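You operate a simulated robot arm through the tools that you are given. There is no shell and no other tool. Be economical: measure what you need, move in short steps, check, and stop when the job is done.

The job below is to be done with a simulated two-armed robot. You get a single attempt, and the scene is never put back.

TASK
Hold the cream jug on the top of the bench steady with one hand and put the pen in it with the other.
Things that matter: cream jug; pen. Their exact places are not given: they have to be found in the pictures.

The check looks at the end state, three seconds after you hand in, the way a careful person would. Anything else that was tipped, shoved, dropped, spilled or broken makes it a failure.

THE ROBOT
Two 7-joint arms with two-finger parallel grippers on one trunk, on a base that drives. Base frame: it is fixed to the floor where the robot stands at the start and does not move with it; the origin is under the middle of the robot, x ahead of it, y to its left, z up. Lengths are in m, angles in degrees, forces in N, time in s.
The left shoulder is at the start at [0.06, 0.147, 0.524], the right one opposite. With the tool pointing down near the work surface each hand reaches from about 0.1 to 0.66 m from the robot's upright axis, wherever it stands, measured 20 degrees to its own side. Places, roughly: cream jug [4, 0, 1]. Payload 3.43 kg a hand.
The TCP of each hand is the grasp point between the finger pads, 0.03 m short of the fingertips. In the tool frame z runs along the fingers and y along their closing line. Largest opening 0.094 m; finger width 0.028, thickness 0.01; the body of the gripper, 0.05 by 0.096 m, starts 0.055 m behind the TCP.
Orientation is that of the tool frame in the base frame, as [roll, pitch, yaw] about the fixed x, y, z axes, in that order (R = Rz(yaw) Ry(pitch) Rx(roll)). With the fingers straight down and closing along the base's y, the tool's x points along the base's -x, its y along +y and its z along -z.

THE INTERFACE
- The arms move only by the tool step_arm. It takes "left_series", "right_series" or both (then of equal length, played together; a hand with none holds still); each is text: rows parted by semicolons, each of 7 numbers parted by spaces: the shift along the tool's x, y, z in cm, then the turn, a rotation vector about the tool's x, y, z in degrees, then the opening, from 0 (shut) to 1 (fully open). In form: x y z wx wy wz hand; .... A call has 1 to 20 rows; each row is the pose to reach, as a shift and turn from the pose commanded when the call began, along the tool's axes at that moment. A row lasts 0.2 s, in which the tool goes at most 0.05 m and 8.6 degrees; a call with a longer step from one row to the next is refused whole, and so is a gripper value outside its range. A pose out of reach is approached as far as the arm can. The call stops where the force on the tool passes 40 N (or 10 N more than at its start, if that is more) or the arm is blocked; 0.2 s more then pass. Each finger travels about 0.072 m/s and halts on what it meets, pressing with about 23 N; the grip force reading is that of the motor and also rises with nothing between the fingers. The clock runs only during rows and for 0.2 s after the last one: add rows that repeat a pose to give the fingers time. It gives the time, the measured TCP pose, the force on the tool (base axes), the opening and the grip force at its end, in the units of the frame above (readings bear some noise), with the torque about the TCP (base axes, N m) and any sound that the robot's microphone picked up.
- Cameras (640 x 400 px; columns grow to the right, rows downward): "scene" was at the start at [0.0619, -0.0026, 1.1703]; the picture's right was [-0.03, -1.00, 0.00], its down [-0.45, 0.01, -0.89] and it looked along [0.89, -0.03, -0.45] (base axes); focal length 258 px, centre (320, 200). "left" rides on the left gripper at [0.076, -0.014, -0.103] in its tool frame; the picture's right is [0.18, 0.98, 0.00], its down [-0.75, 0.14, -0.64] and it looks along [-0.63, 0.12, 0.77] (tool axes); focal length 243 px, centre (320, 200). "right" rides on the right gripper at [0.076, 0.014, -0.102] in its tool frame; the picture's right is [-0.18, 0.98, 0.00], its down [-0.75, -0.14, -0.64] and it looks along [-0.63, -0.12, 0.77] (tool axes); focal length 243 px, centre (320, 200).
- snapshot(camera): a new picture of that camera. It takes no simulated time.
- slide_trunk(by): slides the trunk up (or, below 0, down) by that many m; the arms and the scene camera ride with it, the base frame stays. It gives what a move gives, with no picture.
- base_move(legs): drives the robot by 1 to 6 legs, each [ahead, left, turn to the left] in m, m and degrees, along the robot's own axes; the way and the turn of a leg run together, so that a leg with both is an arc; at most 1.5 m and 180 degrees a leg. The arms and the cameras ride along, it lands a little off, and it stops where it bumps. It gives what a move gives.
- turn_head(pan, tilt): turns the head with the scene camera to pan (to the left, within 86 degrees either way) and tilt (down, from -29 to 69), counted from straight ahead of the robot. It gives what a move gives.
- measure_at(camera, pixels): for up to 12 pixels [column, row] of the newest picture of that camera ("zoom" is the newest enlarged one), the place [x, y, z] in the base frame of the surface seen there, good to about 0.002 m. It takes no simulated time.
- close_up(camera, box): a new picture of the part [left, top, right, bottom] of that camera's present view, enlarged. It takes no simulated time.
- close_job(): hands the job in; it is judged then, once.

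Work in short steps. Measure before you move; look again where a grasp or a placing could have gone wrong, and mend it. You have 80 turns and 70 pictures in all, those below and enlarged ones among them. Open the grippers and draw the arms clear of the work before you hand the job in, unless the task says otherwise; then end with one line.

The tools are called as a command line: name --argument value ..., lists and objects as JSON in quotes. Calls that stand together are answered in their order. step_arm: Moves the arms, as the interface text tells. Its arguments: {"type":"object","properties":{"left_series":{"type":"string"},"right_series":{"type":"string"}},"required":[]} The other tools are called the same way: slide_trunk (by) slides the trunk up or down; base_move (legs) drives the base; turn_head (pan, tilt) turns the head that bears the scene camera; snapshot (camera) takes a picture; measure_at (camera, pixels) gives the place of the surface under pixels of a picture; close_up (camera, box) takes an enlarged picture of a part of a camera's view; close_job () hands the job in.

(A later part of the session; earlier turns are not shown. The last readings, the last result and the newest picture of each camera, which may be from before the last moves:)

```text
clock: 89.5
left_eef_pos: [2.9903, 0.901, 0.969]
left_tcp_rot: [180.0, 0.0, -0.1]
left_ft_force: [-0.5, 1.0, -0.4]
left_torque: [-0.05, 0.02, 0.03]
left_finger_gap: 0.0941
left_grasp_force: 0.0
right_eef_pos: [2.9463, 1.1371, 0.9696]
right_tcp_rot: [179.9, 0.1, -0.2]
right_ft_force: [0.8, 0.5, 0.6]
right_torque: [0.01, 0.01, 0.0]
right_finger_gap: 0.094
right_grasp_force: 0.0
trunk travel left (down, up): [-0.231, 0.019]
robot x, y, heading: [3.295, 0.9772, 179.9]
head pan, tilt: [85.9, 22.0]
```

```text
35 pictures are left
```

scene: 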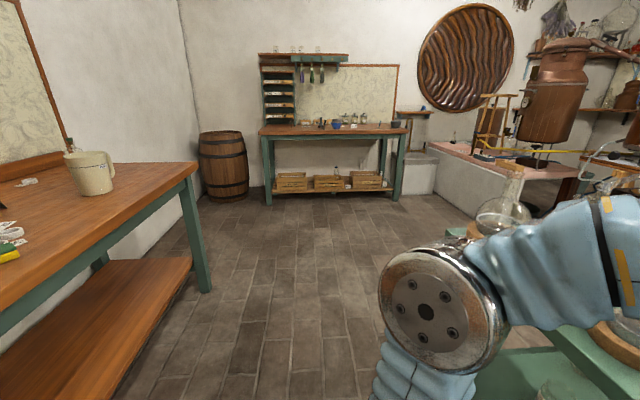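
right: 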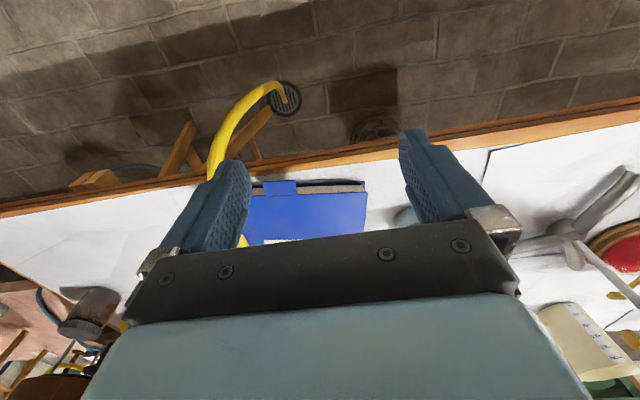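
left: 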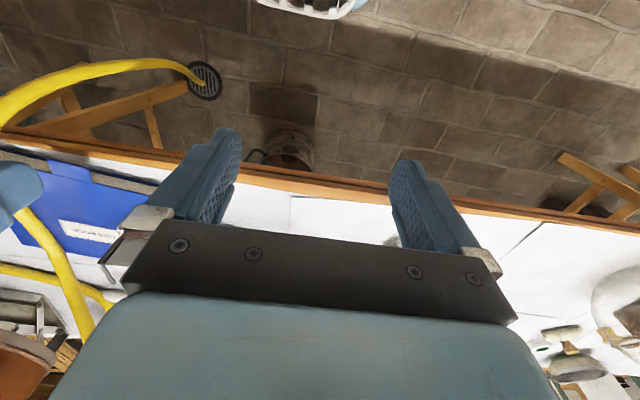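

From here I can zoom on the bench around the jug, including behind it.

close_up --camera "scene" --box '[0, 130, 200, 270]'

base_move --legs '[[0, 0, 90]]'

turn_head --pan 38 --tilt 25

snapshot --camera "scene"

```text
2.86 times, centred on (100, 200) of scene
```

zoom: 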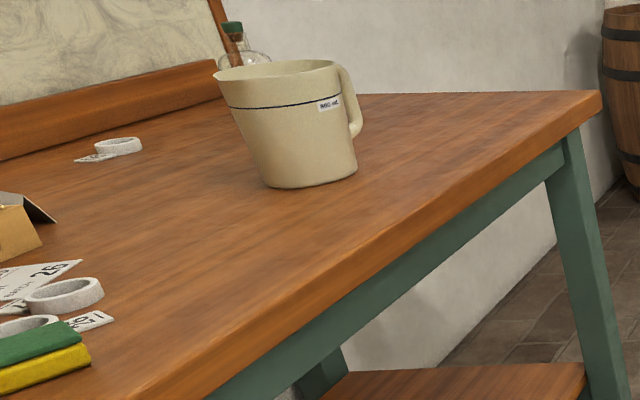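

```text
clock: 93.7
left_eef_pos: [3.3736, 0.6768, 0.9693]
left_tcp_rot: [-179.9, 0.0, 90.5]
left_ft_force: [0.2, -0.7, 0.0]
left_torque: [0.0, -0.03, -0.01]
left_finger_gap: 0.0937
left_grasp_force: 0.1
right_eef_pos: [3.1386, 0.6302, 0.9696]
right_tcp_rot: [-179.9, 0.1, 90.8]
right_ft_force: [-0.2, 0.2, -0.1]
right_torque: [0.01, 0.03, -0.01]
right_finger_gap: 0.0941
right_grasp_force: 0.0
trunk travel left (down, up): [-0.231, 0.019]
robot x, y, heading: [3.2916, 0.9807, -89.4]
head pan, tilt: [85.9, 22.0]
```

```text
clock: 94.9
left_eef_pos: [3.3736, 0.6768, 0.9692]
left_tcp_rot: [-179.9, 0.0, 90.6]
left_ft_force: [-0.2, 0.0, -0.5]
left_torque: [-0.01, -0.01, 0.04]
left_finger_gap: 0.0939
left_grasp_force: 0.1
right_eef_pos: [3.1379, 0.6288, 0.9702]
right_tcp_rot: [-179.9, 0.0, 90.8]
right_ft_force: [-0.8, 0.7, -1.1]
right_torque: [0.0, 0.01, -0.02]
right_finger_gap: 0.094
right_grasp_force: 0.0
trunk travel left (down, up): [-0.231, 0.019]
robot x, y, heading: [3.2916, 0.9775, -89.4]
head pan, tilt: [38.0, 25.0]
```

```text
33 pictures are left
```

scene: 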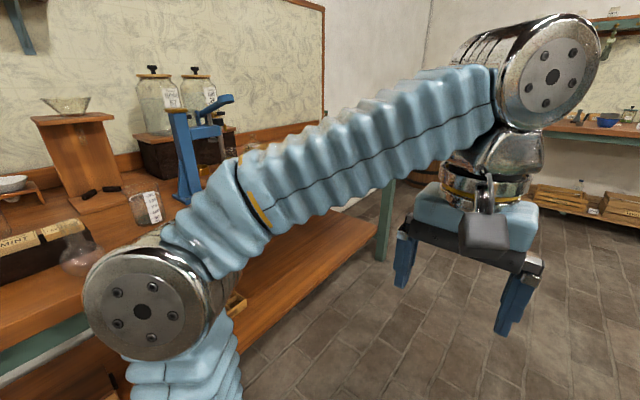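

With the head panned 86° the view is nearly clear of the arms. I use that now to scan the bench squarely from here.

turn_head --pan 86 --tilt 32

snapshot --camera "scene"

base_move --legs '[[0.6, 0, 0]]'

snapshot --camera "scene"

```text
clock: 96.0
left_eef_pos: [3.3735, 0.6768, 0.9701]
left_tcp_rot: [180.0, 0.0, 90.6]
left_ft_force: [-0.3, -0.5, -0.1]
left_torque: [-0.02, 0.01, 0.01]
left_finger_gap: 0.0941
left_grasp_force: 0.1
right_eef_pos: [3.1392, 0.6289, 0.9705]
right_tcp_rot: [-180.0, 0.1, 90.7]
right_ft_force: [0.3, -0.8, 0.1]
right_torque: [0.0, -0.01, 0.0]
right_finger_gap: 0.0939
right_grasp_force: 0.1
trunk travel left (down, up): [-0.231, 0.019]
robot x, y, heading: [3.2942, 0.9762, -89.5]
head pan, tilt: [85.9, 32.0]
```

```text
32 pictures are left
```

scene: 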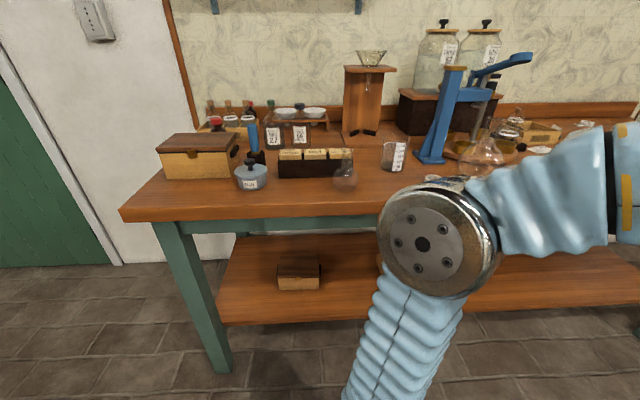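

```text
clock: 99.4
left_eef_pos: [3.3814, 0.0901, 0.9687]
left_tcp_rot: [180.0, 0.0, 90.7]
left_ft_force: [0.5, -0.4, 0.0]
left_torque: [0.01, 0.02, 0.0]
left_finger_gap: 0.0942
left_grasp_force: 0.1
right_eef_pos: [3.1441, 0.043, 0.9693]
right_tcp_rot: [179.9, 0.1, 90.8]
right_ft_force: [-0.1, -0.4, -0.5]
right_torque: [-0.01, -0.03, 0.03]
right_finger_gap: 0.0942
right_grasp_force: 0.0
trunk travel left (down, up): [-0.231, 0.019]
robot x, y, heading: [3.3012, 0.392, -89.4]
head pan, tilt: [85.9, 32.0]
```

```text
31 pictures are left
```

scene: 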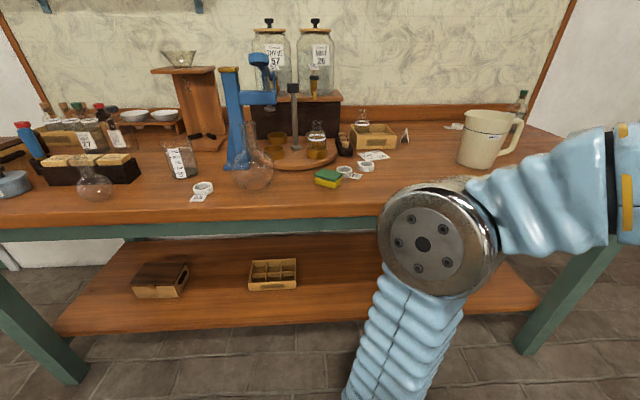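

A blue, slim upright thing with a dark base stands at (30,140). Zoom there.

close_up --camera "scene" --box '[0, 90, 220, 215]'

close_up --camera "scene" --box '[220, 90, 420, 210]'

```text
2.91 times, centred on (110, 152) of scene
```

zoom: 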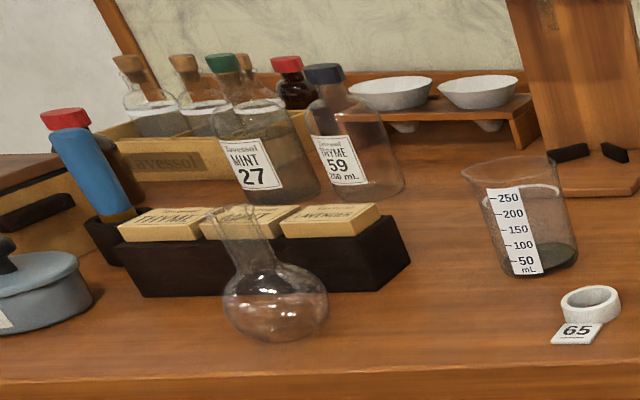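

```text
3.20 times, centred on (320, 150) of scene
```

zoom: 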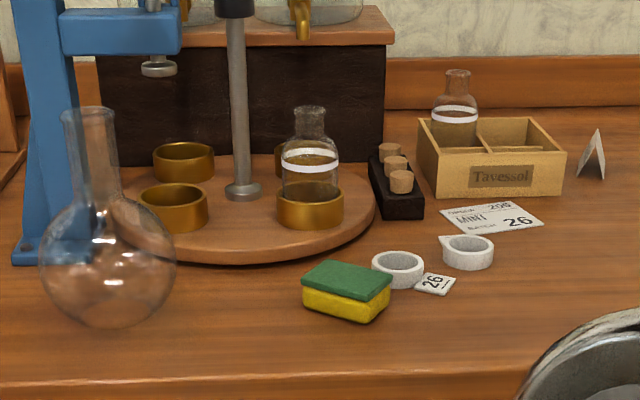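

The blue cylinder in a dark socket next to the seed box could be a pen in a stand. I drive back toward it and zoom.

base_move --legs '[[-0.85, 0, 0]]'

snapshot --camera "scene"

close_up --camera "scene" --box '[200, 110, 400, 220]'

```text
clock: 103.9
left_eef_pos: [3.37, 0.9366, 0.9692]
left_tcp_rot: [-180.0, 0.0, 90.9]
left_ft_force: [0.0, 0.0, 0.7]
left_torque: [-0.01, 0.0, -0.02]
left_finger_gap: 0.0942
left_grasp_force: 0.1
right_eef_pos: [3.1356, 0.8881, 0.9704]
right_tcp_rot: [179.9, 0.1, 90.9]
right_ft_force: [-0.2, 0.9, -0.3]
right_torque: [-0.01, 0.01, -0.03]
right_finger_gap: 0.0939
right_grasp_force: 0.1
trunk travel left (down, up): [-0.231, 0.019]
robot x, y, heading: [3.286, 1.2382, -88.7]
head pan, tilt: [85.9, 32.0]
```

```text
28 pictures are left
```

scene: 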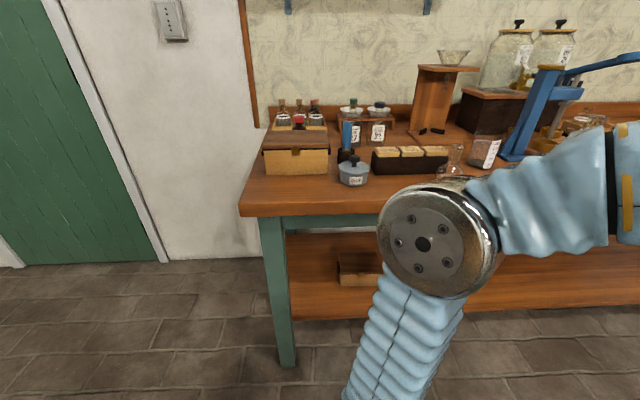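

```text
3.20 times, centred on (300, 165) of scene
```

zoom: 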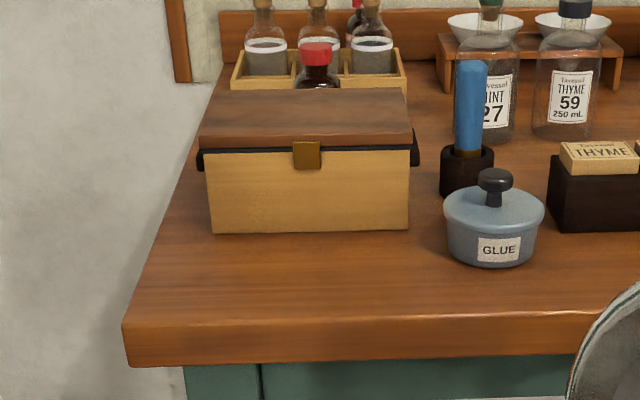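

A blue rod with a brass collar stands in a small dark cup near the glue pot. I measure it.

measure_at --camera "zoom" --pixels '[[470, 65], [457, 100], [484, 100], [470, 100], [466, 140], [448, 180], [488, 175], [467, 190], [467, 158], [495, 177], [495, 215]]'

close_up --camera "scene" --box '[325, 115, 375, 175]'

```text
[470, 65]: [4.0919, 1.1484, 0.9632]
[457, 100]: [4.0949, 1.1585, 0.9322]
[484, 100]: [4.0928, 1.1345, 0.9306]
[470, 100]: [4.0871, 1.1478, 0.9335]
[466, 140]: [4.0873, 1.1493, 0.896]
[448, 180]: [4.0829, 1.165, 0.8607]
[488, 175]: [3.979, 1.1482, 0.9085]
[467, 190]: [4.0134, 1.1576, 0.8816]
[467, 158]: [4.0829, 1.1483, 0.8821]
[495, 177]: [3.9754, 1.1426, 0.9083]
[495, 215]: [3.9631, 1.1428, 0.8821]
```

```text
6.67 times, centred on (350, 145) of scene
```

zoom: 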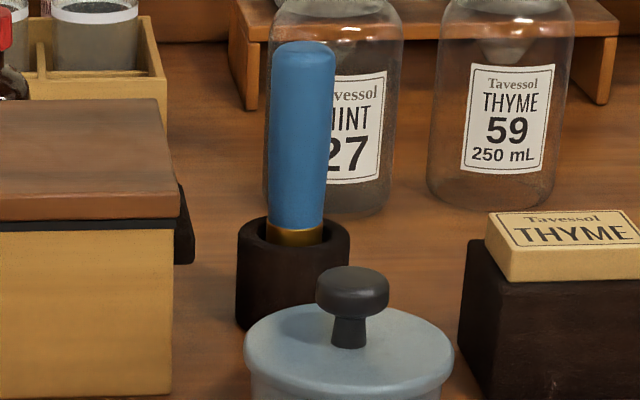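

It might be a pen in its stand, but a blue stick also stands on the wall bench and an orange rod lies on the white table; I compare those before deciding. First the wall bench, straight ahead.

turn_head --pan 5 --tilt 10

snapshot --camera "scene"

```text
clock: 105.4
left_eef_pos: [3.3699, 0.9371, 0.9692]
left_tcp_rot: [180.0, 0.0, 90.9]
left_ft_force: [-0.5, -0.2, 0.3]
left_torque: [0.01, -0.02, 0.0]
left_finger_gap: 0.0942
left_grasp_force: 0.0
right_eef_pos: [3.135, 0.8873, 0.9692]
right_tcp_rot: [-179.9, 0.2, 90.9]
right_ft_force: [0.3, 0.1, 0.5]
right_torque: [0.02, 0.02, 0.02]
right_finger_gap: 0.0939
right_grasp_force: 0.0
trunk travel left (down, up): [-0.231, 0.019]
robot x, y, heading: [3.2874, 1.2401, -88.8]
head pan, tilt: [5.0, 10.0]
```

```text
25 pictures are left
```

scene: 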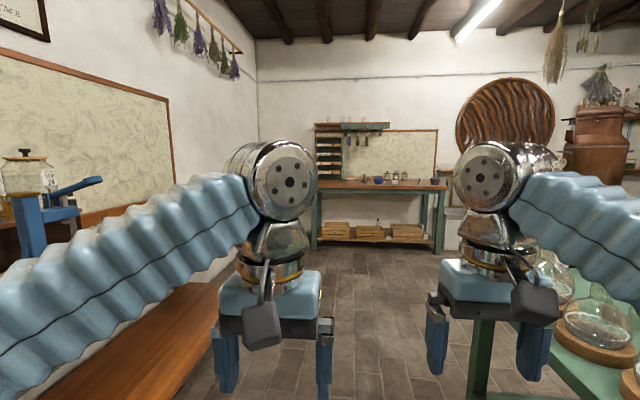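

close_up --camera "scene" --box '[320, 160, 450, 195]'

measure_at --camera "zoom" --pixels '[[320, 200], [540, 200], [545, 190]]'

```text
4.92 times, centred on (385, 178) of scene
```

zoom: 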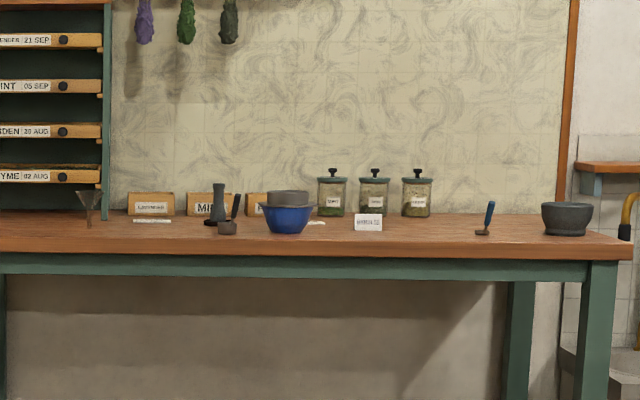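

```text
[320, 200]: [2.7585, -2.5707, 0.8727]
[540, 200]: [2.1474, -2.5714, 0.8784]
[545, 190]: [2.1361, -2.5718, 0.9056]
```

The wall-bench thing is a scoop-like tool with a foot. I drive to y≈-0.2 and pan right to inspect the white table past the island's end.

base_move --legs '[[1.45, 0, -0.5]]'

turn_head --pan -86 --tilt 15

snapshot --camera "scene"

```text
clock: 112.7
left_eef_pos: [3.3877, -0.5267, 0.9692]
left_tcp_rot: [179.9, 0.0, 90.6]
left_ft_force: [0.3, 0.2, -1.0]
left_torque: [0.02, 0.0, 0.0]
left_finger_gap: 0.0942
left_grasp_force: 0.1
right_eef_pos: [3.1506, -0.5745, 0.9708]
right_tcp_rot: [-180.0, 0.1, 90.6]
right_ft_force: [0.3, 1.0, -0.6]
right_torque: [-0.02, 0.02, 0.04]
right_finger_gap: 0.0941
right_grasp_force: 0.0
trunk travel left (down, up): [-0.231, 0.019]
robot x, y, heading: [3.3047, -0.2257, -89.3]
head pan, tilt: [5.0, 10.0]
```

```text
clock: 114.3
left_eef_pos: [3.3871, -0.5274, 0.9691]
left_tcp_rot: [-179.9, 0.0, 90.5]
left_ft_force: [0.4, -0.9, 0.3]
left_torque: [0.0, -0.01, 0.03]
left_finger_gap: 0.0939
left_grasp_force: 0.0
right_eef_pos: [3.1517, -0.5744, 0.9697]
right_tcp_rot: [-179.9, 0.1, 90.6]
right_ft_force: [0.5, -0.5, 0.0]
right_torque: [0.01, -0.05, 0.02]
right_finger_gap: 0.0939
right_grasp_force: 0.0
trunk travel left (down, up): [-0.231, 0.019]
robot x, y, heading: [3.3095, -0.2287, -89.7]
head pan, tilt: [-85.9, 15.0]
```

```text
23 pictures are left
```

scene: 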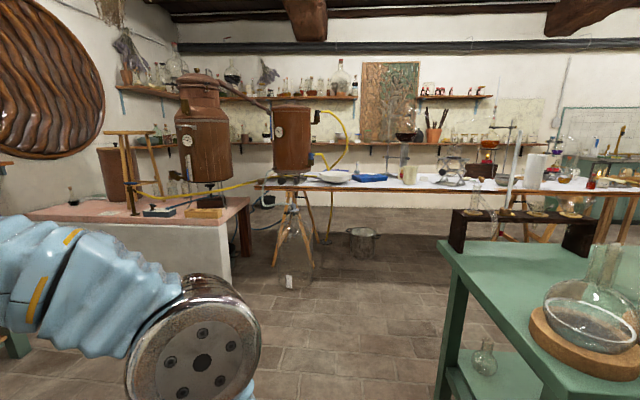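

I zoom in on the white table strip.

close_up --camera "scene" --box '[250, 120, 450, 245]'

close_up --camera "scene" --box '[430, 120, 640, 250]'

```text
3.20 times, centred on (350, 182) of scene
```

zoom: 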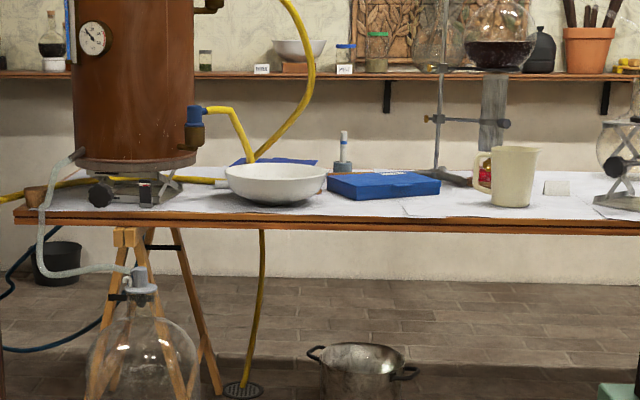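

```text
3.05 times, centred on (535, 185) of scene
```

zoom: 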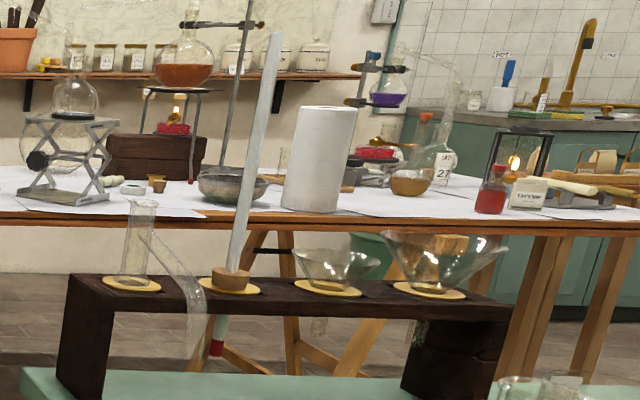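

A white rod with a blue band stands in a grey holder on the white table (zoom (342,145) → scene (357,165)) — pen-like. I measure it and zoom in hard.

close_up --camera "scene" --box '[340, 150, 388, 182]'

measure_at --camera "zoom" --pixels '[[227, 190], [225, 160], [228, 225], [228, 250], [160, 290]]'

```text
12.50 times, centred on (364, 166) of scene
```

zoom: 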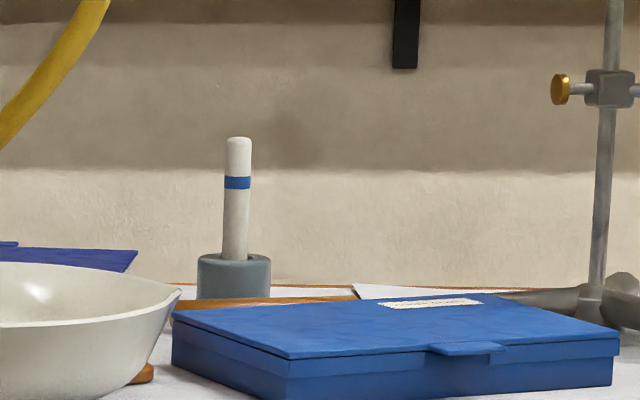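

```text
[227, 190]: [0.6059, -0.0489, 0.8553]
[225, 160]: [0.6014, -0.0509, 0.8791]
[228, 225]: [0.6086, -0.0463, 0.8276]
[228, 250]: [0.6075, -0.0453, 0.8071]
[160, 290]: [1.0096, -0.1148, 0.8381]
```

The rod (≈2 cm thick, at [0.605,-0.048], z 0.80–0.90) was right in front of the robot at the start. White barrel with a blue band in a pen stand fits "pen" best, while the blue one with a brass collar looks like a brush handle. I drive back along the known route.

base_move --legs '[[0, 0, 89.7], [-1.57, -0.3, 0], [0, 1.4, 0]]'

```text
refused: -1.57 is not a number from -1.5 to 1.5
```

The leg was too long; I split it.

base_move --legs '[[0, 0, 89.7], [-0.8, -0.28, 0], [-0.77, 0, 0], [0, 1.4, 0]]'

```text
clock: 132.7
left_eef_pos: [2.048, 0.9323, 0.9697]
left_tcp_rot: [-180.0, 0.0, -179.7]
left_ft_force: [0.2, 0.3, -0.3]
left_torque: [0.0, 0.02, 0.02]
left_finger_gap: 0.0941
left_grasp_force: 0.0
right_eef_pos: [2.0942, 0.697, 0.9693]
right_tcp_rot: [179.9, 0.1, -179.7]
right_ft_force: [1.1, 0.1, -0.6]
right_torque: [0.02, 0.01, -0.02]
right_finger_gap: 0.094
right_grasp_force: 0.0
trunk travel left (down, up): [-0.231, 0.019]
robot x, y, heading: [1.7435, 0.8524, 0.1]
head pan, tilt: [-85.9, 15.0]
```

On track at (1.74,0.85); continue up the aisle and back through the passage.

base_move --legs '[[0, 1.4, 0], [0, 0.66, 0], [-0.94, 0, 0], [-0.45, 0, 0]]'

```text
clock: 149.8
left_eef_pos: [0.6486, 2.9704, 0.97]
left_tcp_rot: [179.9, -0.1, -179.3]
left_ft_force: [-0.5, -0.5, 0.8]
left_torque: [0.01, -0.02, -0.02]
left_finger_gap: 0.0938
left_grasp_force: 0.0
right_eef_pos: [0.6973, 2.7351, 0.9699]
right_tcp_rot: [180.0, 0.1, -179.3]
right_ft_force: [0.4, 0.5, 0.3]
right_torque: [0.02, 0.03, 0.01]
right_finger_gap: 0.094
right_grasp_force: 0.0
trunk travel left (down, up): [-0.231, 0.019]
robot x, y, heading: [0.346, 2.8885, 0.9]
head pan, tilt: [-85.9, 15.0]
```

Now the diagonal back around the stool and along the table front.

base_move --legs '[[-0.33, -0.48, -0.9], [-0.18, -0.42, 0], [0, -1.5, 0], [0, -0.68, 0]]'

turn_head --pan 0 --tilt 35

snapshot --camera "scene"

```text
clock: 165.9
left_eef_pos: [0.1908, -0.1323, 0.9695]
left_tcp_rot: [-180.0, 0.0, -178.6]
left_ft_force: [-1.2, -0.7, 0.1]
left_torque: [-0.02, 0.02, -0.01]
left_finger_gap: 0.0938
left_grasp_force: 0.1
right_eef_pos: [0.2415, -0.3663, 0.9703]
right_tcp_rot: [180.0, 0.0, -178.6]
right_ft_force: [-0.8, 0.4, 0.0]
right_torque: [0.02, -0.01, 0.02]
right_finger_gap: 0.094
right_grasp_force: 0.0
trunk travel left (down, up): [-0.231, 0.019]
robot x, y, heading: [-0.1096, -0.2187, 1.2]
head pan, tilt: [-85.9, 15.0]
```

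```text
clock: 167.5
left_eef_pos: [0.1908, -0.1309, 0.9698]
left_tcp_rot: [179.9, -0.1, -178.6]
left_ft_force: [-0.3, -0.3, 0.6]
left_torque: [-0.01, 0.02, -0.01]
left_finger_gap: 0.0942
left_grasp_force: 0.1
right_eef_pos: [0.2409, -0.3671, 0.9698]
right_tcp_rot: [-179.9, 0.1, -178.6]
right_ft_force: [0.6, -0.1, -0.6]
right_torque: [0.01, 0.03, -0.02]
right_finger_gap: 0.0943
right_grasp_force: 0.1
trunk travel left (down, up): [-0.231, 0.019]
robot x, y, heading: [-0.1063, -0.2189, 1.5]
head pan, tilt: [0.0, 35.0]
```

```text
19 pictures are left
```

scene: 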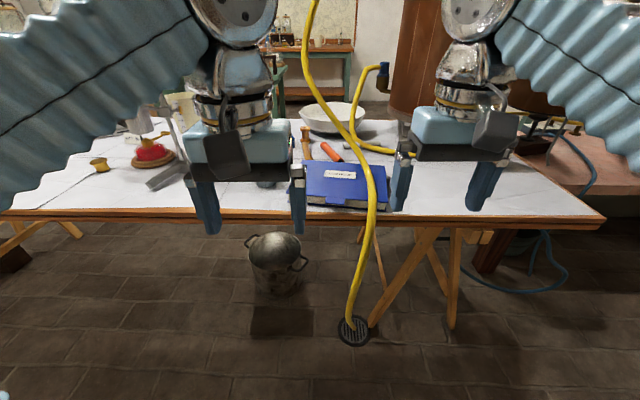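

The pen is hidden behind the left gripper, and a yellow hose hangs in front on the right. I measure the hose, then shift left to see the pen between the arms.

measure_at --camera "scene" --pixels '[[373, 200], [360, 270], [378, 180], [345, 130], [312, 60], [310, 20]]'

base_move --legs '[[0, 0.17, -1.3]]'

close_up --camera "scene" --box '[240, 110, 400, 220]'

```text
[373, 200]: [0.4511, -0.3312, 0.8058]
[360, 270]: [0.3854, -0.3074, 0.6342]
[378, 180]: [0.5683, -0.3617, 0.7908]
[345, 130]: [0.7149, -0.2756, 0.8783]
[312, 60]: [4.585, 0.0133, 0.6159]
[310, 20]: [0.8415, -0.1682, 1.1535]
```

```text
clock: 168.9
left_eef_pos: [0.1896, 0.028, 0.9709]
left_tcp_rot: [-180.0, 0.1, -179.9]
left_ft_force: [0.6, -0.4, -0.5]
left_torque: [0.04, 0.02, -0.01]
left_finger_gap: 0.0941
left_grasp_force: 0.1
right_eef_pos: [0.2344, -0.2081, 0.9695]
right_tcp_rot: [180.0, 0.0, -179.7]
right_ft_force: [0.3, 0.4, -0.6]
right_torque: [0.0, 0.01, -0.03]
right_finger_gap: 0.0941
right_grasp_force: 0.0
trunk travel left (down, up): [-0.231, 0.019]
robot x, y, heading: [-0.1165, -0.048, 0.4]
head pan, tilt: [0.0, 35.0]
```

```text
3.64 times, centred on (320, 165) of scene
```

zoom: 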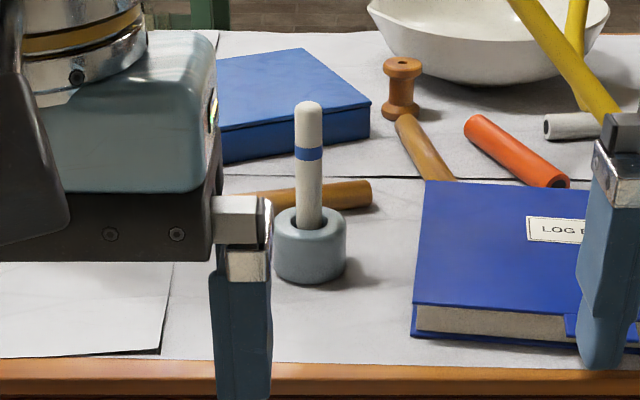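

Clearly a white pen with a blue band in a stand, beside the log book. I measure it precisely.

measure_at --camera "zoom" --pixels '[[308, 104], [308, 130], [298, 153], [308, 153], [319, 153], [308, 190], [308, 220], [283, 230], [340, 230], [310, 275], [350, 190], [330, 300]]'

```text
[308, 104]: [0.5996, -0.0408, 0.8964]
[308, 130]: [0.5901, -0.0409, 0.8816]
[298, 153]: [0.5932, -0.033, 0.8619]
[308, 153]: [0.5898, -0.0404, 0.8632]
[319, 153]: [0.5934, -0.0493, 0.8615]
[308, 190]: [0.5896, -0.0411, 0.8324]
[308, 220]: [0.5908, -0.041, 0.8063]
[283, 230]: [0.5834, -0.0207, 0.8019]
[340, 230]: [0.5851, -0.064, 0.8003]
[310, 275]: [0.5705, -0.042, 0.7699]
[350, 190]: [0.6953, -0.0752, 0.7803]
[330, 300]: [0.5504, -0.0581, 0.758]
```

Pen axis ≈(0.598,-0.041), 17 mm thick, top z 0.897, stand top 0.805. I drive 0.145 m forward so that the left hand can reach it.

base_move --legs '[[0.145, 0, -0.3]]'

```text
clock: 170.3
left_eef_pos: [0.3325, 0.0241, 0.9693]
left_tcp_rot: [-180.0, 0.0, 179.7]
left_ft_force: [-0.8, 0.4, -0.5]
left_torque: [0.02, 0.01, -0.02]
left_finger_gap: 0.0941
left_grasp_force: 0.2
right_eef_pos: [0.3769, -0.2112, 0.9701]
right_tcp_rot: [-180.0, 0.1, 179.7]
right_ft_force: [-0.2, 0.3, -0.4]
right_torque: [0.02, 0.01, 0.01]
right_finger_gap: 0.0943
right_grasp_force: 0.1
trunk travel left (down, up): [-0.231, 0.019]
robot x, y, heading: [0.0302, -0.053, -0.5]
head pan, tilt: [0.0, 35.0]
```

Left hand moves above the pen, at z 0.97 (fingertips above the pen's top), in six steps.

step_arm --left_series "-4.4 -1.05 0 0 0 0 1; -8.8 -2.1 0 0 0 0 1; -13.2 -3.15 0 0 0 0 1; -17.6 -4.2 0 0 0 0 1; -22 -5.3 0 0 0 0 1; -26.5 -6.3 0 0 0 0 1; -26.5 -6.3 0 0 0 0 1"

snapshot --camera "left"

```text
clock: 171.9
left_eef_pos: [0.4755, -0.0013, 0.9543]
left_tcp_rot: [-179.9, 0.4, 179.7]
left_ft_force: [0.1, -0.5, -0.6]
left_torque: [-0.01, 0.01, -0.01]
left_finger_gap: 0.0941
left_grasp_force: 0.0
left hand out of reach, approached as far as the arm can: row 3, 4, 5, 6, 7
right_eef_pos: [0.3771, -0.2107, 0.9689]
right_tcp_rot: [180.0, 0.0, 179.7]
right_ft_force: [-0.2, -0.4, 0.6]
right_torque: [0.04, 0.01, 0.04]
right_finger_gap: 0.094
right_grasp_force: 0.2
trunk travel left (down, up): [-0.231, 0.019]
robot x, y, heading: [0.0304, -0.0491, -0.1]
head pan, tilt: [0.0, 35.0]
```

```text
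17 pictures are left
```

left: 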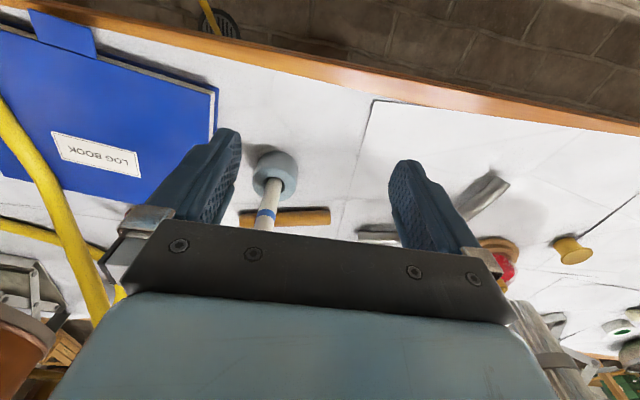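

Out of reach at this height: only 0.445 m ahead. I check the pot and table legs on the floor with the last scene picture before driving closer, as tilting the hand is another way to gain reach.

measure_at --camera "scene" --pixels '[[275, 285], [252, 270], [275, 245], [345, 330], [375, 320], [452, 320], [246, 240], [303, 260]]'

```text
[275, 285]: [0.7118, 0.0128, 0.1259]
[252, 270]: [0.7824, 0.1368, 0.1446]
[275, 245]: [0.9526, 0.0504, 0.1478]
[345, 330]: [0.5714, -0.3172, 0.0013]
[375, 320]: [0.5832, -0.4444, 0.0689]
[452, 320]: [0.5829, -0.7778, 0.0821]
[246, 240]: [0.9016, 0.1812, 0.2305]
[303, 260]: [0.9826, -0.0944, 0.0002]
```

The pot is at x≥0.70, so there is room. I first pull the left hand back within reach.

step_arm --left_series "4.5 1 0 0 0 0 1; 9 2 0 0 0 0 1; 13.5 3 0 0 0 0 1; 17 4 0 0 0 0 1; 17 4 0 0 0 0 1"

```text
clock: 173.1
left_eef_pos: [0.3052, 0.0385, 0.9494]
left_tcp_rot: [180.0, 0.0, 179.6]
left_ft_force: [0.0, -0.2, 1.0]
left_torque: [-0.04, 0.01, 0.0]
left_finger_gap: 0.0942
left_grasp_force: 0.1
right_eef_pos: [0.3765, -0.2117, 0.9708]
right_tcp_rot: [-179.9, 0.1, 179.7]
right_ft_force: [-0.5, 0.5, -0.9]
right_torque: [0.02, -0.03, 0.01]
right_finger_gap: 0.0939
right_grasp_force: 0.1
trunk travel left (down, up): [-0.231, 0.019]
robot x, y, heading: [0.0309, -0.0539, -0.4]
head pan, tilt: [0.0, 35.0]
```

Drive 0.12 m forward, then tilt the left hand 35° (fingers forward-down) while moving it near the pen at z≈0.95.

base_move --legs '[[0.12, 0, 0.3]]'

step_arm --left_series "-1.6 -1.6 0 0 -7 0 1; -3.2 -3.2 0 0 -14 0 1; -4.8 -4.8 0 0 -21 0 1; -6.4 -6.4 0 0 -28 0 1; -8 -7.8 0 0 -35 0 1; -8 -7.8 0 0 -35 0 1"

snapshot --camera "left"

```text
clock: 174.3
left_eef_pos: [0.424, 0.0389, 0.948]
left_tcp_rot: [180.0, 0.1, 180.0]
left_ft_force: [0.1, -0.3, -0.2]
left_torque: [-0.01, 0.0, 0.01]
left_finger_gap: 0.0943
left_grasp_force: 0.0
right_eef_pos: [0.4959, -0.2091, 0.9712]
right_tcp_rot: [-180.0, 0.1, -180.0]
right_ft_force: [-0.1, -0.1, -0.2]
right_torque: [-0.01, 0.02, 0.01]
right_finger_gap: 0.094
right_grasp_force: 0.1
trunk travel left (down, up): [-0.231, 0.019]
robot x, y, heading: [0.149, -0.0545, -0.3]
head pan, tilt: [0.0, 35.0]
```

```text
clock: 175.7
left_eef_pos: [0.5042, -0.0395, 0.9504]
left_tcp_rot: [-179.9, 35.0, 179.9]
left_ft_force: [-0.3, -0.3, 0.7]
left_torque: [0.01, 0.04, -0.02]
left_finger_gap: 0.0941
left_grasp_force: 0.0
right_eef_pos: [0.4972, -0.209, 0.97]
right_tcp_rot: [180.0, 0.1, -180.0]
right_ft_force: [-0.8, -0.2, 0.3]
right_torque: [0.0, 0.02, 0.0]
right_finger_gap: 0.0939
right_grasp_force: 0.0
trunk travel left (down, up): [-0.231, 0.019]
robot x, y, heading: [0.1499, -0.0514, -0.1]
head pan, tilt: [0.0, 35.0]
```

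```text
16 pictures are left
```

left: 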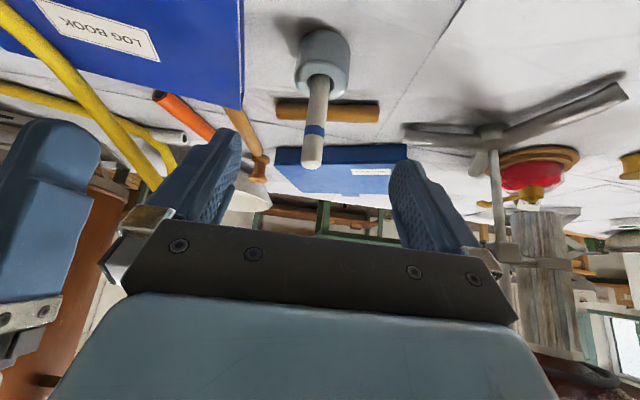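

Well aligned: the pen lies between the fingers. I advance to (0.598,-0.041,0.876), then close.

step_arm --left_series "-0.9 -0.05 3 0 0 0 1; -1.75 -0.1 6 0 0 0 1; -2.6 -0.12 9 0 0 0 1; -3.45 -0.15 11.4 0 0 0 1; -3.45 -0.15 11.4 0 0 0 1"

snapshot --camera "left"

```text
clock: 176.9
left_eef_pos: [0.5977, -0.0415, 0.875]
left_tcp_rot: [180.0, 35.0, 179.9]
left_ft_force: [-0.3, -0.3, 0.2]
left_torque: [0.0, 0.04, -0.02]
left_finger_gap: 0.0939
left_grasp_force: 0.0
right_eef_pos: [0.4976, -0.2087, 0.9696]
right_tcp_rot: [-180.0, 0.1, 179.9]
right_ft_force: [-0.4, -0.7, -0.4]
right_torque: [0.04, 0.01, -0.02]
right_finger_gap: 0.0941
right_grasp_force: 0.1
trunk travel left (down, up): [-0.231, 0.019]
robot x, y, heading: [0.1484, -0.0517, -0.2]
head pan, tilt: [0.0, 35.0]
```

```text
15 pictures are left
```

left: 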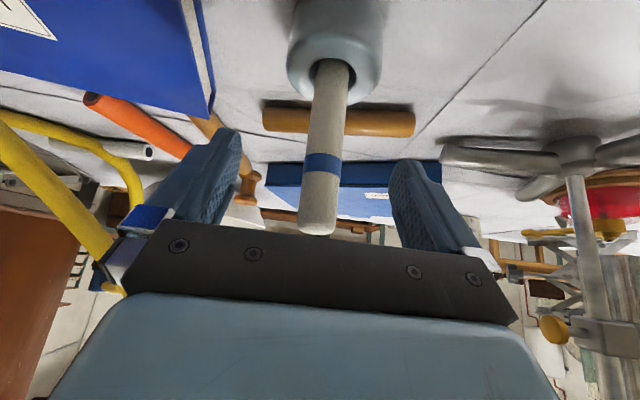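

The pen is centred between the pads. I close the hand.

step_arm --left_series "0 0 0 0 0 0 0.6; 0 0 0 0 0 0 0.3; 0 0 0 0 0 0 0.1; 0 0 0 0 0 0 0.1; 0 0 0 0 0 0 0.1; 0 0 0 0 0 0 0.1"

```text
clock: 178.3
left_eef_pos: [0.5983, -0.0414, 0.8737]
left_tcp_rot: [-179.9, 34.9, 179.9]
left_ft_force: [0.3, 0.0, -0.9]
left_torque: [-0.01, -0.03, -0.02]
left_finger_gap: 0.0232
left_grasp_force: 23.0
right_eef_pos: [0.4957, -0.2087, 0.9707]
right_tcp_rot: [180.0, 0.0, -179.9]
right_ft_force: [-0.2, -0.4, -0.3]
right_torque: [0.01, -0.01, -0.01]
right_finger_gap: 0.0939
right_grasp_force: 0.1
trunk travel left (down, up): [-0.231, 0.019]
robot x, y, heading: [0.1503, -0.0495, -0.1]
head pan, tilt: [0.0, 35.0]
```

Gripped (gap 0.023, 23 N). I lift straight up out of the stand and then draw back.

step_arm --left_series "-1.15 0 -1.64 0 0 0 0; -2.3 0 -3.28 0 0 0 0; -4.6 0 -6.55 0 0 0 0; -3.44 0 -11 0 0 0 0; -1.32 0 -14.95 0 0 0 0; 1.38 0 -18.05 0 0 0 0; 1.38 0 -18.05 0 0 0 0"

snapshot --camera "left"

```text
clock: 179.9
left_eef_pos: [0.4809, -0.0379, 1.0173]
left_tcp_rot: [179.9, 35.0, 180.0]
left_ft_force: [-0.2, 0.8, -1.3]
left_torque: [0.0, -0.02, 0.01]
left_finger_gap: 0.0229
left_grasp_force: 22.9
right_eef_pos: [0.496, -0.2084, 0.9703]
right_tcp_rot: [-180.0, 0.1, 180.0]
right_ft_force: [-0.2, 0.0, 0.3]
right_torque: [0.0, -0.02, 0.0]
right_finger_gap: 0.0941
right_grasp_force: 0.0
trunk travel left (down, up): [-0.231, 0.019]
robot x, y, heading: [0.1488, -0.0527, -0.0]
head pan, tilt: [0.0, 35.0]
```

```text
14 pictures are left
```

left: 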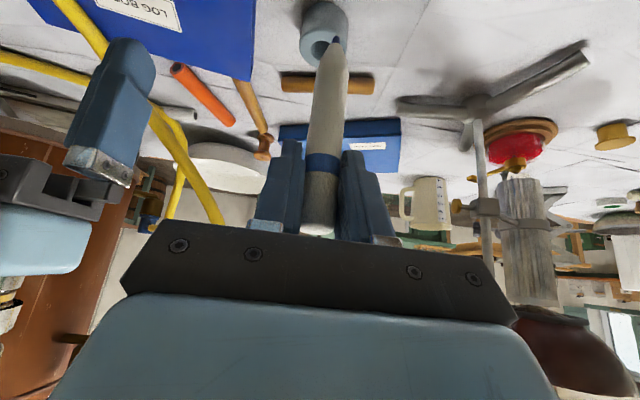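

It is a pen with a blue tip, freely held. I drive the known route back, holding the pen high.

base_move --legs '[[-0.3, 0, 0], [0, 1.4, 0], [0, 0.63, 0], [0.2, 0.42, 0], [0.3, 0.5, 0], [0.3, 0, 0]]'

```text
clock: 198.6
left_eef_pos: [1.0833, 2.8431, 1.0155]
left_tcp_rot: [179.9, 35.0, 177.3]
left_ft_force: [0.0, -0.7, 0.6]
left_torque: [-0.01, -0.02, -0.01]
left_finger_gap: 0.0229
left_grasp_force: 23.3
right_eef_pos: [1.0907, 2.6722, 0.9698]
right_tcp_rot: [-180.0, 0.0, 177.3]
right_ft_force: [0.2, 0.4, -0.4]
right_torque: [-0.01, -0.01, -0.03]
right_finger_gap: 0.094
right_grasp_force: 0.1
trunk travel left (down, up): [-0.231, 0.019]
robot x, y, heading: [0.7504, 2.8451, -2.6]
head pan, tilt: [0.0, 35.0]
```

Still gripped. Straighten and go through the aisle.

base_move --legs '[[0.1, 0.03, 2.6], [0.88, 0, 0], [0, -1.4, 0], [0, -1.4, 0], [0, -0.55, 0]]'

```text
clock: 219.9
left_eef_pos: [2.124, -0.4326, 1.0161]
left_tcp_rot: [-179.9, 35.2, -179.3]
left_ft_force: [-0.2, 0.2, -0.4]
left_torque: [-0.02, 0.0, 0.03]
left_finger_gap: 0.0229
left_grasp_force: 22.9
right_eef_pos: [2.1407, -0.6036, 0.9697]
right_tcp_rot: [-180.0, 0.0, -179.1]
right_ft_force: [0.6, -1.1, 0.5]
right_torque: [0.02, 0.0, -0.01]
right_finger_gap: 0.0941
right_grasp_force: 0.1
trunk travel left (down, up): [-0.231, 0.019]
robot x, y, heading: [1.7853, -0.4487, 0.8]
head pan, tilt: [0.0, 35.0]
```

Pen still held. Forward to the jug bench, stopping short, and look.

base_move --legs '[[1.2, 0, -0.8], [0.35, 0.31, 0]]'

turn_head --pan 0 --tilt 30

snapshot --camera "scene"

```text
clock: 228.4
left_eef_pos: [3.6822, -0.1302, 1.0164]
left_tcp_rot: [-180.0, 35.0, 179.4]
left_ft_force: [0.0, 0.2, -0.5]
left_torque: [0.0, 0.0, 0.03]
left_finger_gap: 0.0225
left_grasp_force: 23.0
right_eef_pos: [3.6952, -0.3022, 0.9698]
right_tcp_rot: [180.0, 0.1, 179.4]
right_ft_force: [0.2, 0.5, -0.8]
right_torque: [0.0, -0.03, 0.03]
right_finger_gap: 0.0939
right_grasp_force: 0.0
trunk travel left (down, up): [-0.231, 0.019]
robot x, y, heading: [3.3506, -0.1438, -0.5]
head pan, tilt: [0.0, 35.0]
```

```text
clock: 229.1
left_eef_pos: [3.6824, -0.1313, 1.0156]
left_tcp_rot: [-180.0, 34.9, 179.5]
left_ft_force: [-0.6, 0.5, -0.8]
left_torque: [0.0, 0.0, 0.01]
left_finger_gap: 0.023
left_grasp_force: 23.1
right_eef_pos: [3.6952, -0.3028, 0.9699]
right_tcp_rot: [-179.9, 0.1, 179.4]
right_ft_force: [0.5, 0.4, 0.1]
right_torque: [-0.01, 0.0, -0.01]
right_finger_gap: 0.094
right_grasp_force: 0.2
trunk travel left (down, up): [-0.231, 0.019]
robot x, y, heading: [3.3479, -0.1387, -0.4]
head pan, tilt: [0.0, 30.0]
```

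```text
13 pictures are left
```

scene: 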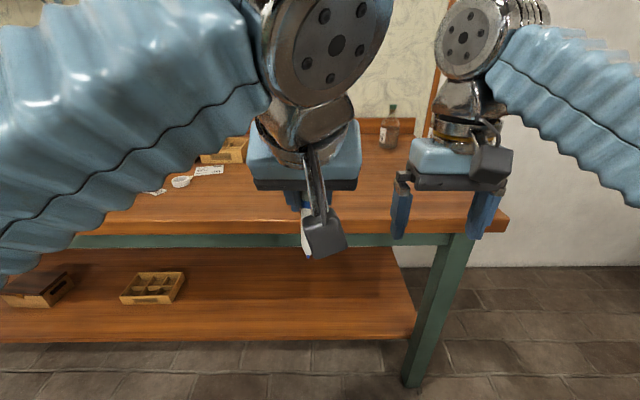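

The left hand hides the jug. I move it 12 cm to the left and zoom on the jug.

step_arm --left_series "0 4 0 0 0 0 0; 0 8 0 0 0 0 0; 0 12 0 0 0 0 0; 0 15 0 0 0 0 0"

close_up --camera "scene" --box '[260, 90, 430, 210]'

```text
clock: 230.1
left_eef_pos: [3.6847, 0.0195, 1.0167]
left_tcp_rot: [180.0, 35.0, 179.2]
left_ft_force: [0.7, 0.9, -0.7]
left_torque: [0.03, 0.01, 0.01]
left_finger_gap: 0.0228
left_grasp_force: 22.9
right_eef_pos: [3.695, -0.3025, 0.9708]
right_tcp_rot: [-180.0, 0.1, 179.5]
right_ft_force: [-0.9, 0.1, 0.2]
right_torque: [0.01, -0.03, 0.02]
right_finger_gap: 0.094
right_grasp_force: 0.0
trunk travel left (down, up): [-0.231, 0.019]
robot x, y, heading: [3.3492, -0.1452, -0.5]
head pan, tilt: [0.0, 30.0]
```

```text
3.33 times, centred on (345, 150) of scene
```

zoom: 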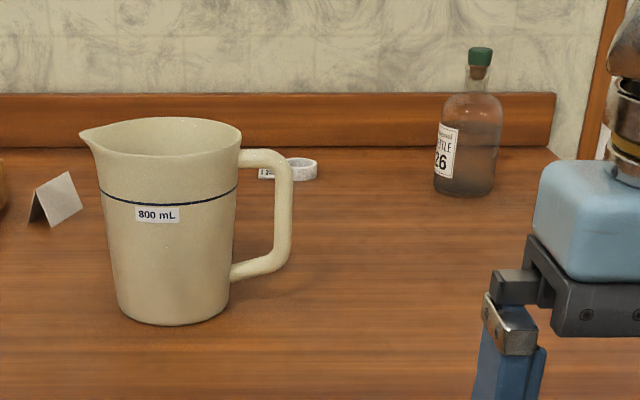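

measure_at --camera "zoom" --pixels '[[252, 157], [272, 157], [283, 200], [275, 200], [291, 200], [255, 268], [166, 153], [240, 130], [170, 118], [95, 145], [165, 180], [168, 318]]'

```text
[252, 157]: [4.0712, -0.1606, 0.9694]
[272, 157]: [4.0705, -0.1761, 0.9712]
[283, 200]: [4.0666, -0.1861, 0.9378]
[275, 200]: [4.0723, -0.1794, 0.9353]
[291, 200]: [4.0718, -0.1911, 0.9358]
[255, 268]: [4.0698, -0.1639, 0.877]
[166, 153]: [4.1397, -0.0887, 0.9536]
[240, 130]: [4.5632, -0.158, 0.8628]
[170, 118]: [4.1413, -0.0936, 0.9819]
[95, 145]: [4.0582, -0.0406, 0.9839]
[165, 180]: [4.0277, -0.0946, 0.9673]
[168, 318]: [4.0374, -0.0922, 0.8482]
```

The handle's vertical bar is at (4.075,-0.185), z 0.88–0.97; rim z 0.982, centre (4.085,-0.095). I drive 0.23 m closer (same gap as at the other table), then tilt the right hand 50° in preparation to pinch the handle bar from the front.

base_move --legs '[[0.23, 0, 0.5]]'

step_arm --right_series "0 0.5 0 0 -8 0 1; 0 1 0 0 -16 0 1; 0 1.5 0 0 -24 0 0.8; 0 2 0 0 -32 0 0.6; 0 2.5 0 0 -40 0 0.5; 0 3 0 0 -48 0 0.4; 0 3 0 0 -50 0 0.38; 0 3 0 0 -50 0 0.38"

snapshot --camera "right"

```text
clock: 231.8
left_eef_pos: [3.911, 0.0223, 1.0171]
left_tcp_rot: [-180.0, 35.0, -180.0]
left_ft_force: [-0.4, 0.4, -0.4]
left_torque: [0.01, 0.01, 0.02]
left_finger_gap: 0.0231
left_grasp_force: 22.8
right_eef_pos: [3.923, -0.2992, 0.9703]
right_tcp_rot: [-179.9, 0.0, -179.9]
right_ft_force: [0.3, -1.6, 0.5]
right_torque: [0.01, -0.01, -0.03]
right_finger_gap: 0.0941
right_grasp_force: 0.0
trunk travel left (down, up): [-0.231, 0.019]
robot x, y, heading: [3.5795, -0.1397, 0.4]
head pan, tilt: [0.0, 30.0]
```

```text
clock: 233.6
left_eef_pos: [3.9091, 0.0205, 1.0177]
left_tcp_rot: [179.9, 34.9, -180.0]
left_ft_force: [0.3, 0.2, -0.1]
left_torque: [-0.01, -0.02, 0.03]
left_finger_gap: 0.0229
left_grasp_force: 22.7
right_eef_pos: [3.9226, -0.2691, 0.9691]
right_tcp_rot: [-179.9, 50.2, 180.0]
right_ft_force: [0.4, 0.5, -0.4]
right_torque: [0.02, -0.01, -0.01]
right_finger_gap: 0.0355
right_grasp_force: 0.0
trunk travel left (down, up): [-0.231, 0.019]
robot x, y, heading: [3.577, -0.138, 0.2]
head pan, tilt: [0.0, 30.0]
```

```text
11 pictures are left
```

right: 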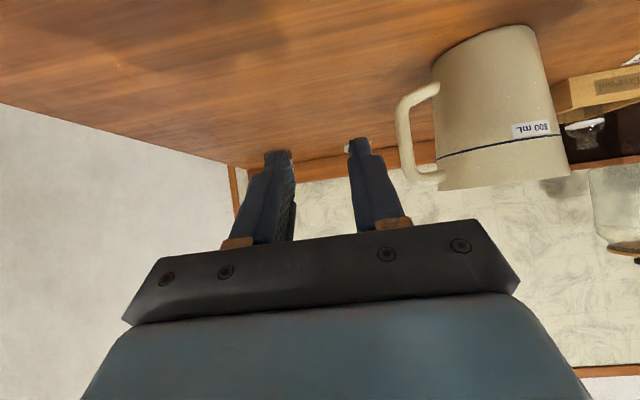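

The handle is visible at (415,140). I line up in front of it: TCP to (3.975,-0.185,0.955), and check.

step_arm --right_series "-0.8 2.8 1.6 0 0 0 0.38; -1.5 5.6 3.2 0 0 0 0.38; -2.27 8.4 4.88 0 0 0 0.38; -2.27 8.4 4.88 0 0 0 0.38"

snapshot --camera "right"

```text
clock: 234.6
left_eef_pos: [3.9112, 0.0207, 1.0166]
left_tcp_rot: [-179.9, 34.9, 180.0]
left_ft_force: [0.0, 0.4, -0.5]
left_torque: [-0.01, 0.02, -0.02]
left_finger_gap: 0.023
left_grasp_force: 22.9
right_eef_pos: [3.9736, -0.186, 0.9572]
right_tcp_rot: [179.9, 50.1, 179.9]
right_ft_force: [-0.3, -0.5, 0.6]
right_torque: [-0.01, 0.03, -0.02]
right_finger_gap: 0.0358
right_grasp_force: 0.0
trunk travel left (down, up): [-0.231, 0.019]
robot x, y, heading: [3.5771, -0.139, 0.3]
head pan, tilt: [0.0, 30.0]
```

```text
10 pictures are left
```

right: 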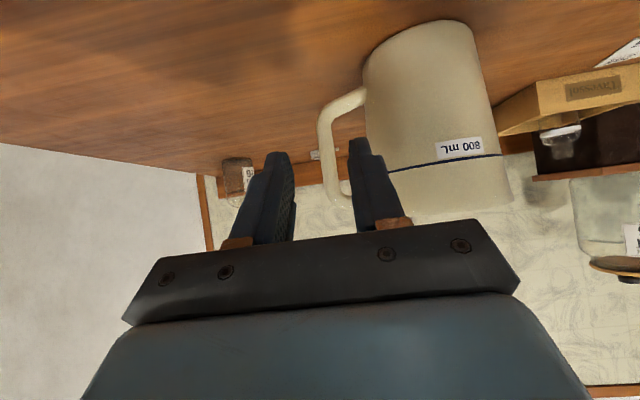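

The bar is between the fingers. I verify its position with this camera.

measure_at --camera "right" --pixels '[[325, 140], [327, 165], [332, 180], [350, 98], [318, 150], [336, 150], [355, 150], [395, 150]]'

```text
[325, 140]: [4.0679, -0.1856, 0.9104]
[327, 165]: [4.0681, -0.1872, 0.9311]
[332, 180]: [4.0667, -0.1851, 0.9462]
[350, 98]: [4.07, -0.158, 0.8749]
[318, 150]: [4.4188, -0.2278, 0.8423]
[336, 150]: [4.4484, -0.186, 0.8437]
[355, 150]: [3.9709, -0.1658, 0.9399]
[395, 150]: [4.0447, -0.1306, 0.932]
```

Confirmed bar at y -0.186. I advance to straddle the bar, then close gently.

step_arm --right_series "-1 0 2 0 0 0 0.38; -2 0 4.1 0 0 0 0.38; -3 0 6.1 0 0 0 0.38; -3.97 0 8.1 0 0 0 0.38; -3.97 0 8.1 0 0 0 0.38"

snapshot --camera "right"

```text
clock: 235.8
left_eef_pos: [3.9094, 0.0216, 1.0168]
left_tcp_rot: [-180.0, 35.0, 180.0]
left_ft_force: [0.1, 0.6, -0.2]
left_torque: [-0.03, 0.02, -0.03]
left_finger_gap: 0.023
left_grasp_force: 23.4
right_eef_pos: [4.0639, -0.1853, 0.9349]
right_tcp_rot: [180.0, 50.1, -179.9]
right_ft_force: [0.1, -0.2, -1.0]
right_torque: [-0.01, -0.02, 0.0]
right_finger_gap: 0.0357
right_grasp_force: 0.0
trunk travel left (down, up): [-0.231, 0.019]
robot x, y, heading: [3.5767, -0.1405, -0.1]
head pan, tilt: [0.0, 30.0]
```

```text
9 pictures are left
```

right: 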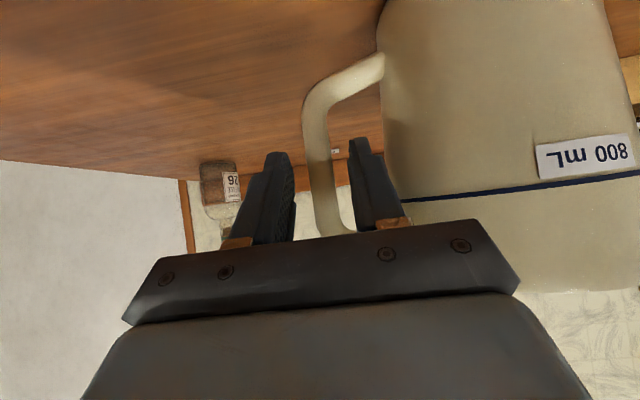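

The bar is between the fingers with no contact. Close the right hand.

step_arm --right_series "0 0 0 0 0 0 0.25; 0 0 0 0 0 0 0.1; 0 0 0 0 0 0 0.05; 0 0 0 0 0 0 0.05; 0 0 0 0 0 0 0.05"

```text
clock: 237.0
left_eef_pos: [3.9101, 0.0209, 1.0172]
left_tcp_rot: [180.0, 35.0, 180.0]
left_ft_force: [-0.9, -0.2, 0.1]
left_torque: [0.02, 0.01, -0.02]
left_finger_gap: 0.0227
left_grasp_force: 22.4
right_eef_pos: [4.0632, -0.1861, 0.9369]
right_tcp_rot: [-179.9, 50.2, 180.0]
right_ft_force: [-0.2, 0.2, -0.8]
right_torque: [-0.01, -0.01, 0.02]
right_finger_gap: 0.0171
right_grasp_force: 23.4
trunk travel left (down, up): [-0.231, 0.019]
robot x, y, heading: [3.5762, -0.1428, -0.1]
head pan, tilt: [0.0, 30.0]
```

The jug is held by its handle (23 N). I test the left hand's reach at height, keeping to the side of the jug (y≈0.02): up 10 cm and forward 17 cm.

step_arm --left_series "-2.87 0 -4.1 0 0 0 0; -5.74 0 -8.19 0 0 0 0; -9.43 0 -5.61 0 0 0 0; -13.1 0 -3 0 0 0 0; -16.8 0 -0.44 0 0 0 0; -19.66 0 1.57 0 0 0 0; -19.66 0 1.57 0 0 0 0"

```text
clock: 238.6
left_eef_pos: [4.0654, 0.0188, 1.0912]
left_tcp_rot: [179.8, 34.9, 179.9]
left_ft_force: [-0.2, -0.2, -0.6]
left_torque: [-0.01, -0.01, -0.02]
left_finger_gap: 0.023
left_grasp_force: 23.3
left hand out of reach, approached as far as the arm can: row 5, 6, 7
right_eef_pos: [4.0624, -0.1867, 0.9348]
right_tcp_rot: [-180.0, 50.1, 179.9]
right_ft_force: [0.7, 0.5, -0.7]
right_torque: [-0.04, -0.05, -0.02]
right_finger_gap: 0.0141
right_grasp_force: 23.1
trunk travel left (down, up): [-0.231, 0.019]
robot x, y, heading: [3.576, -0.1437, -0.0]
head pan, tilt: [0.0, 30.0]
```

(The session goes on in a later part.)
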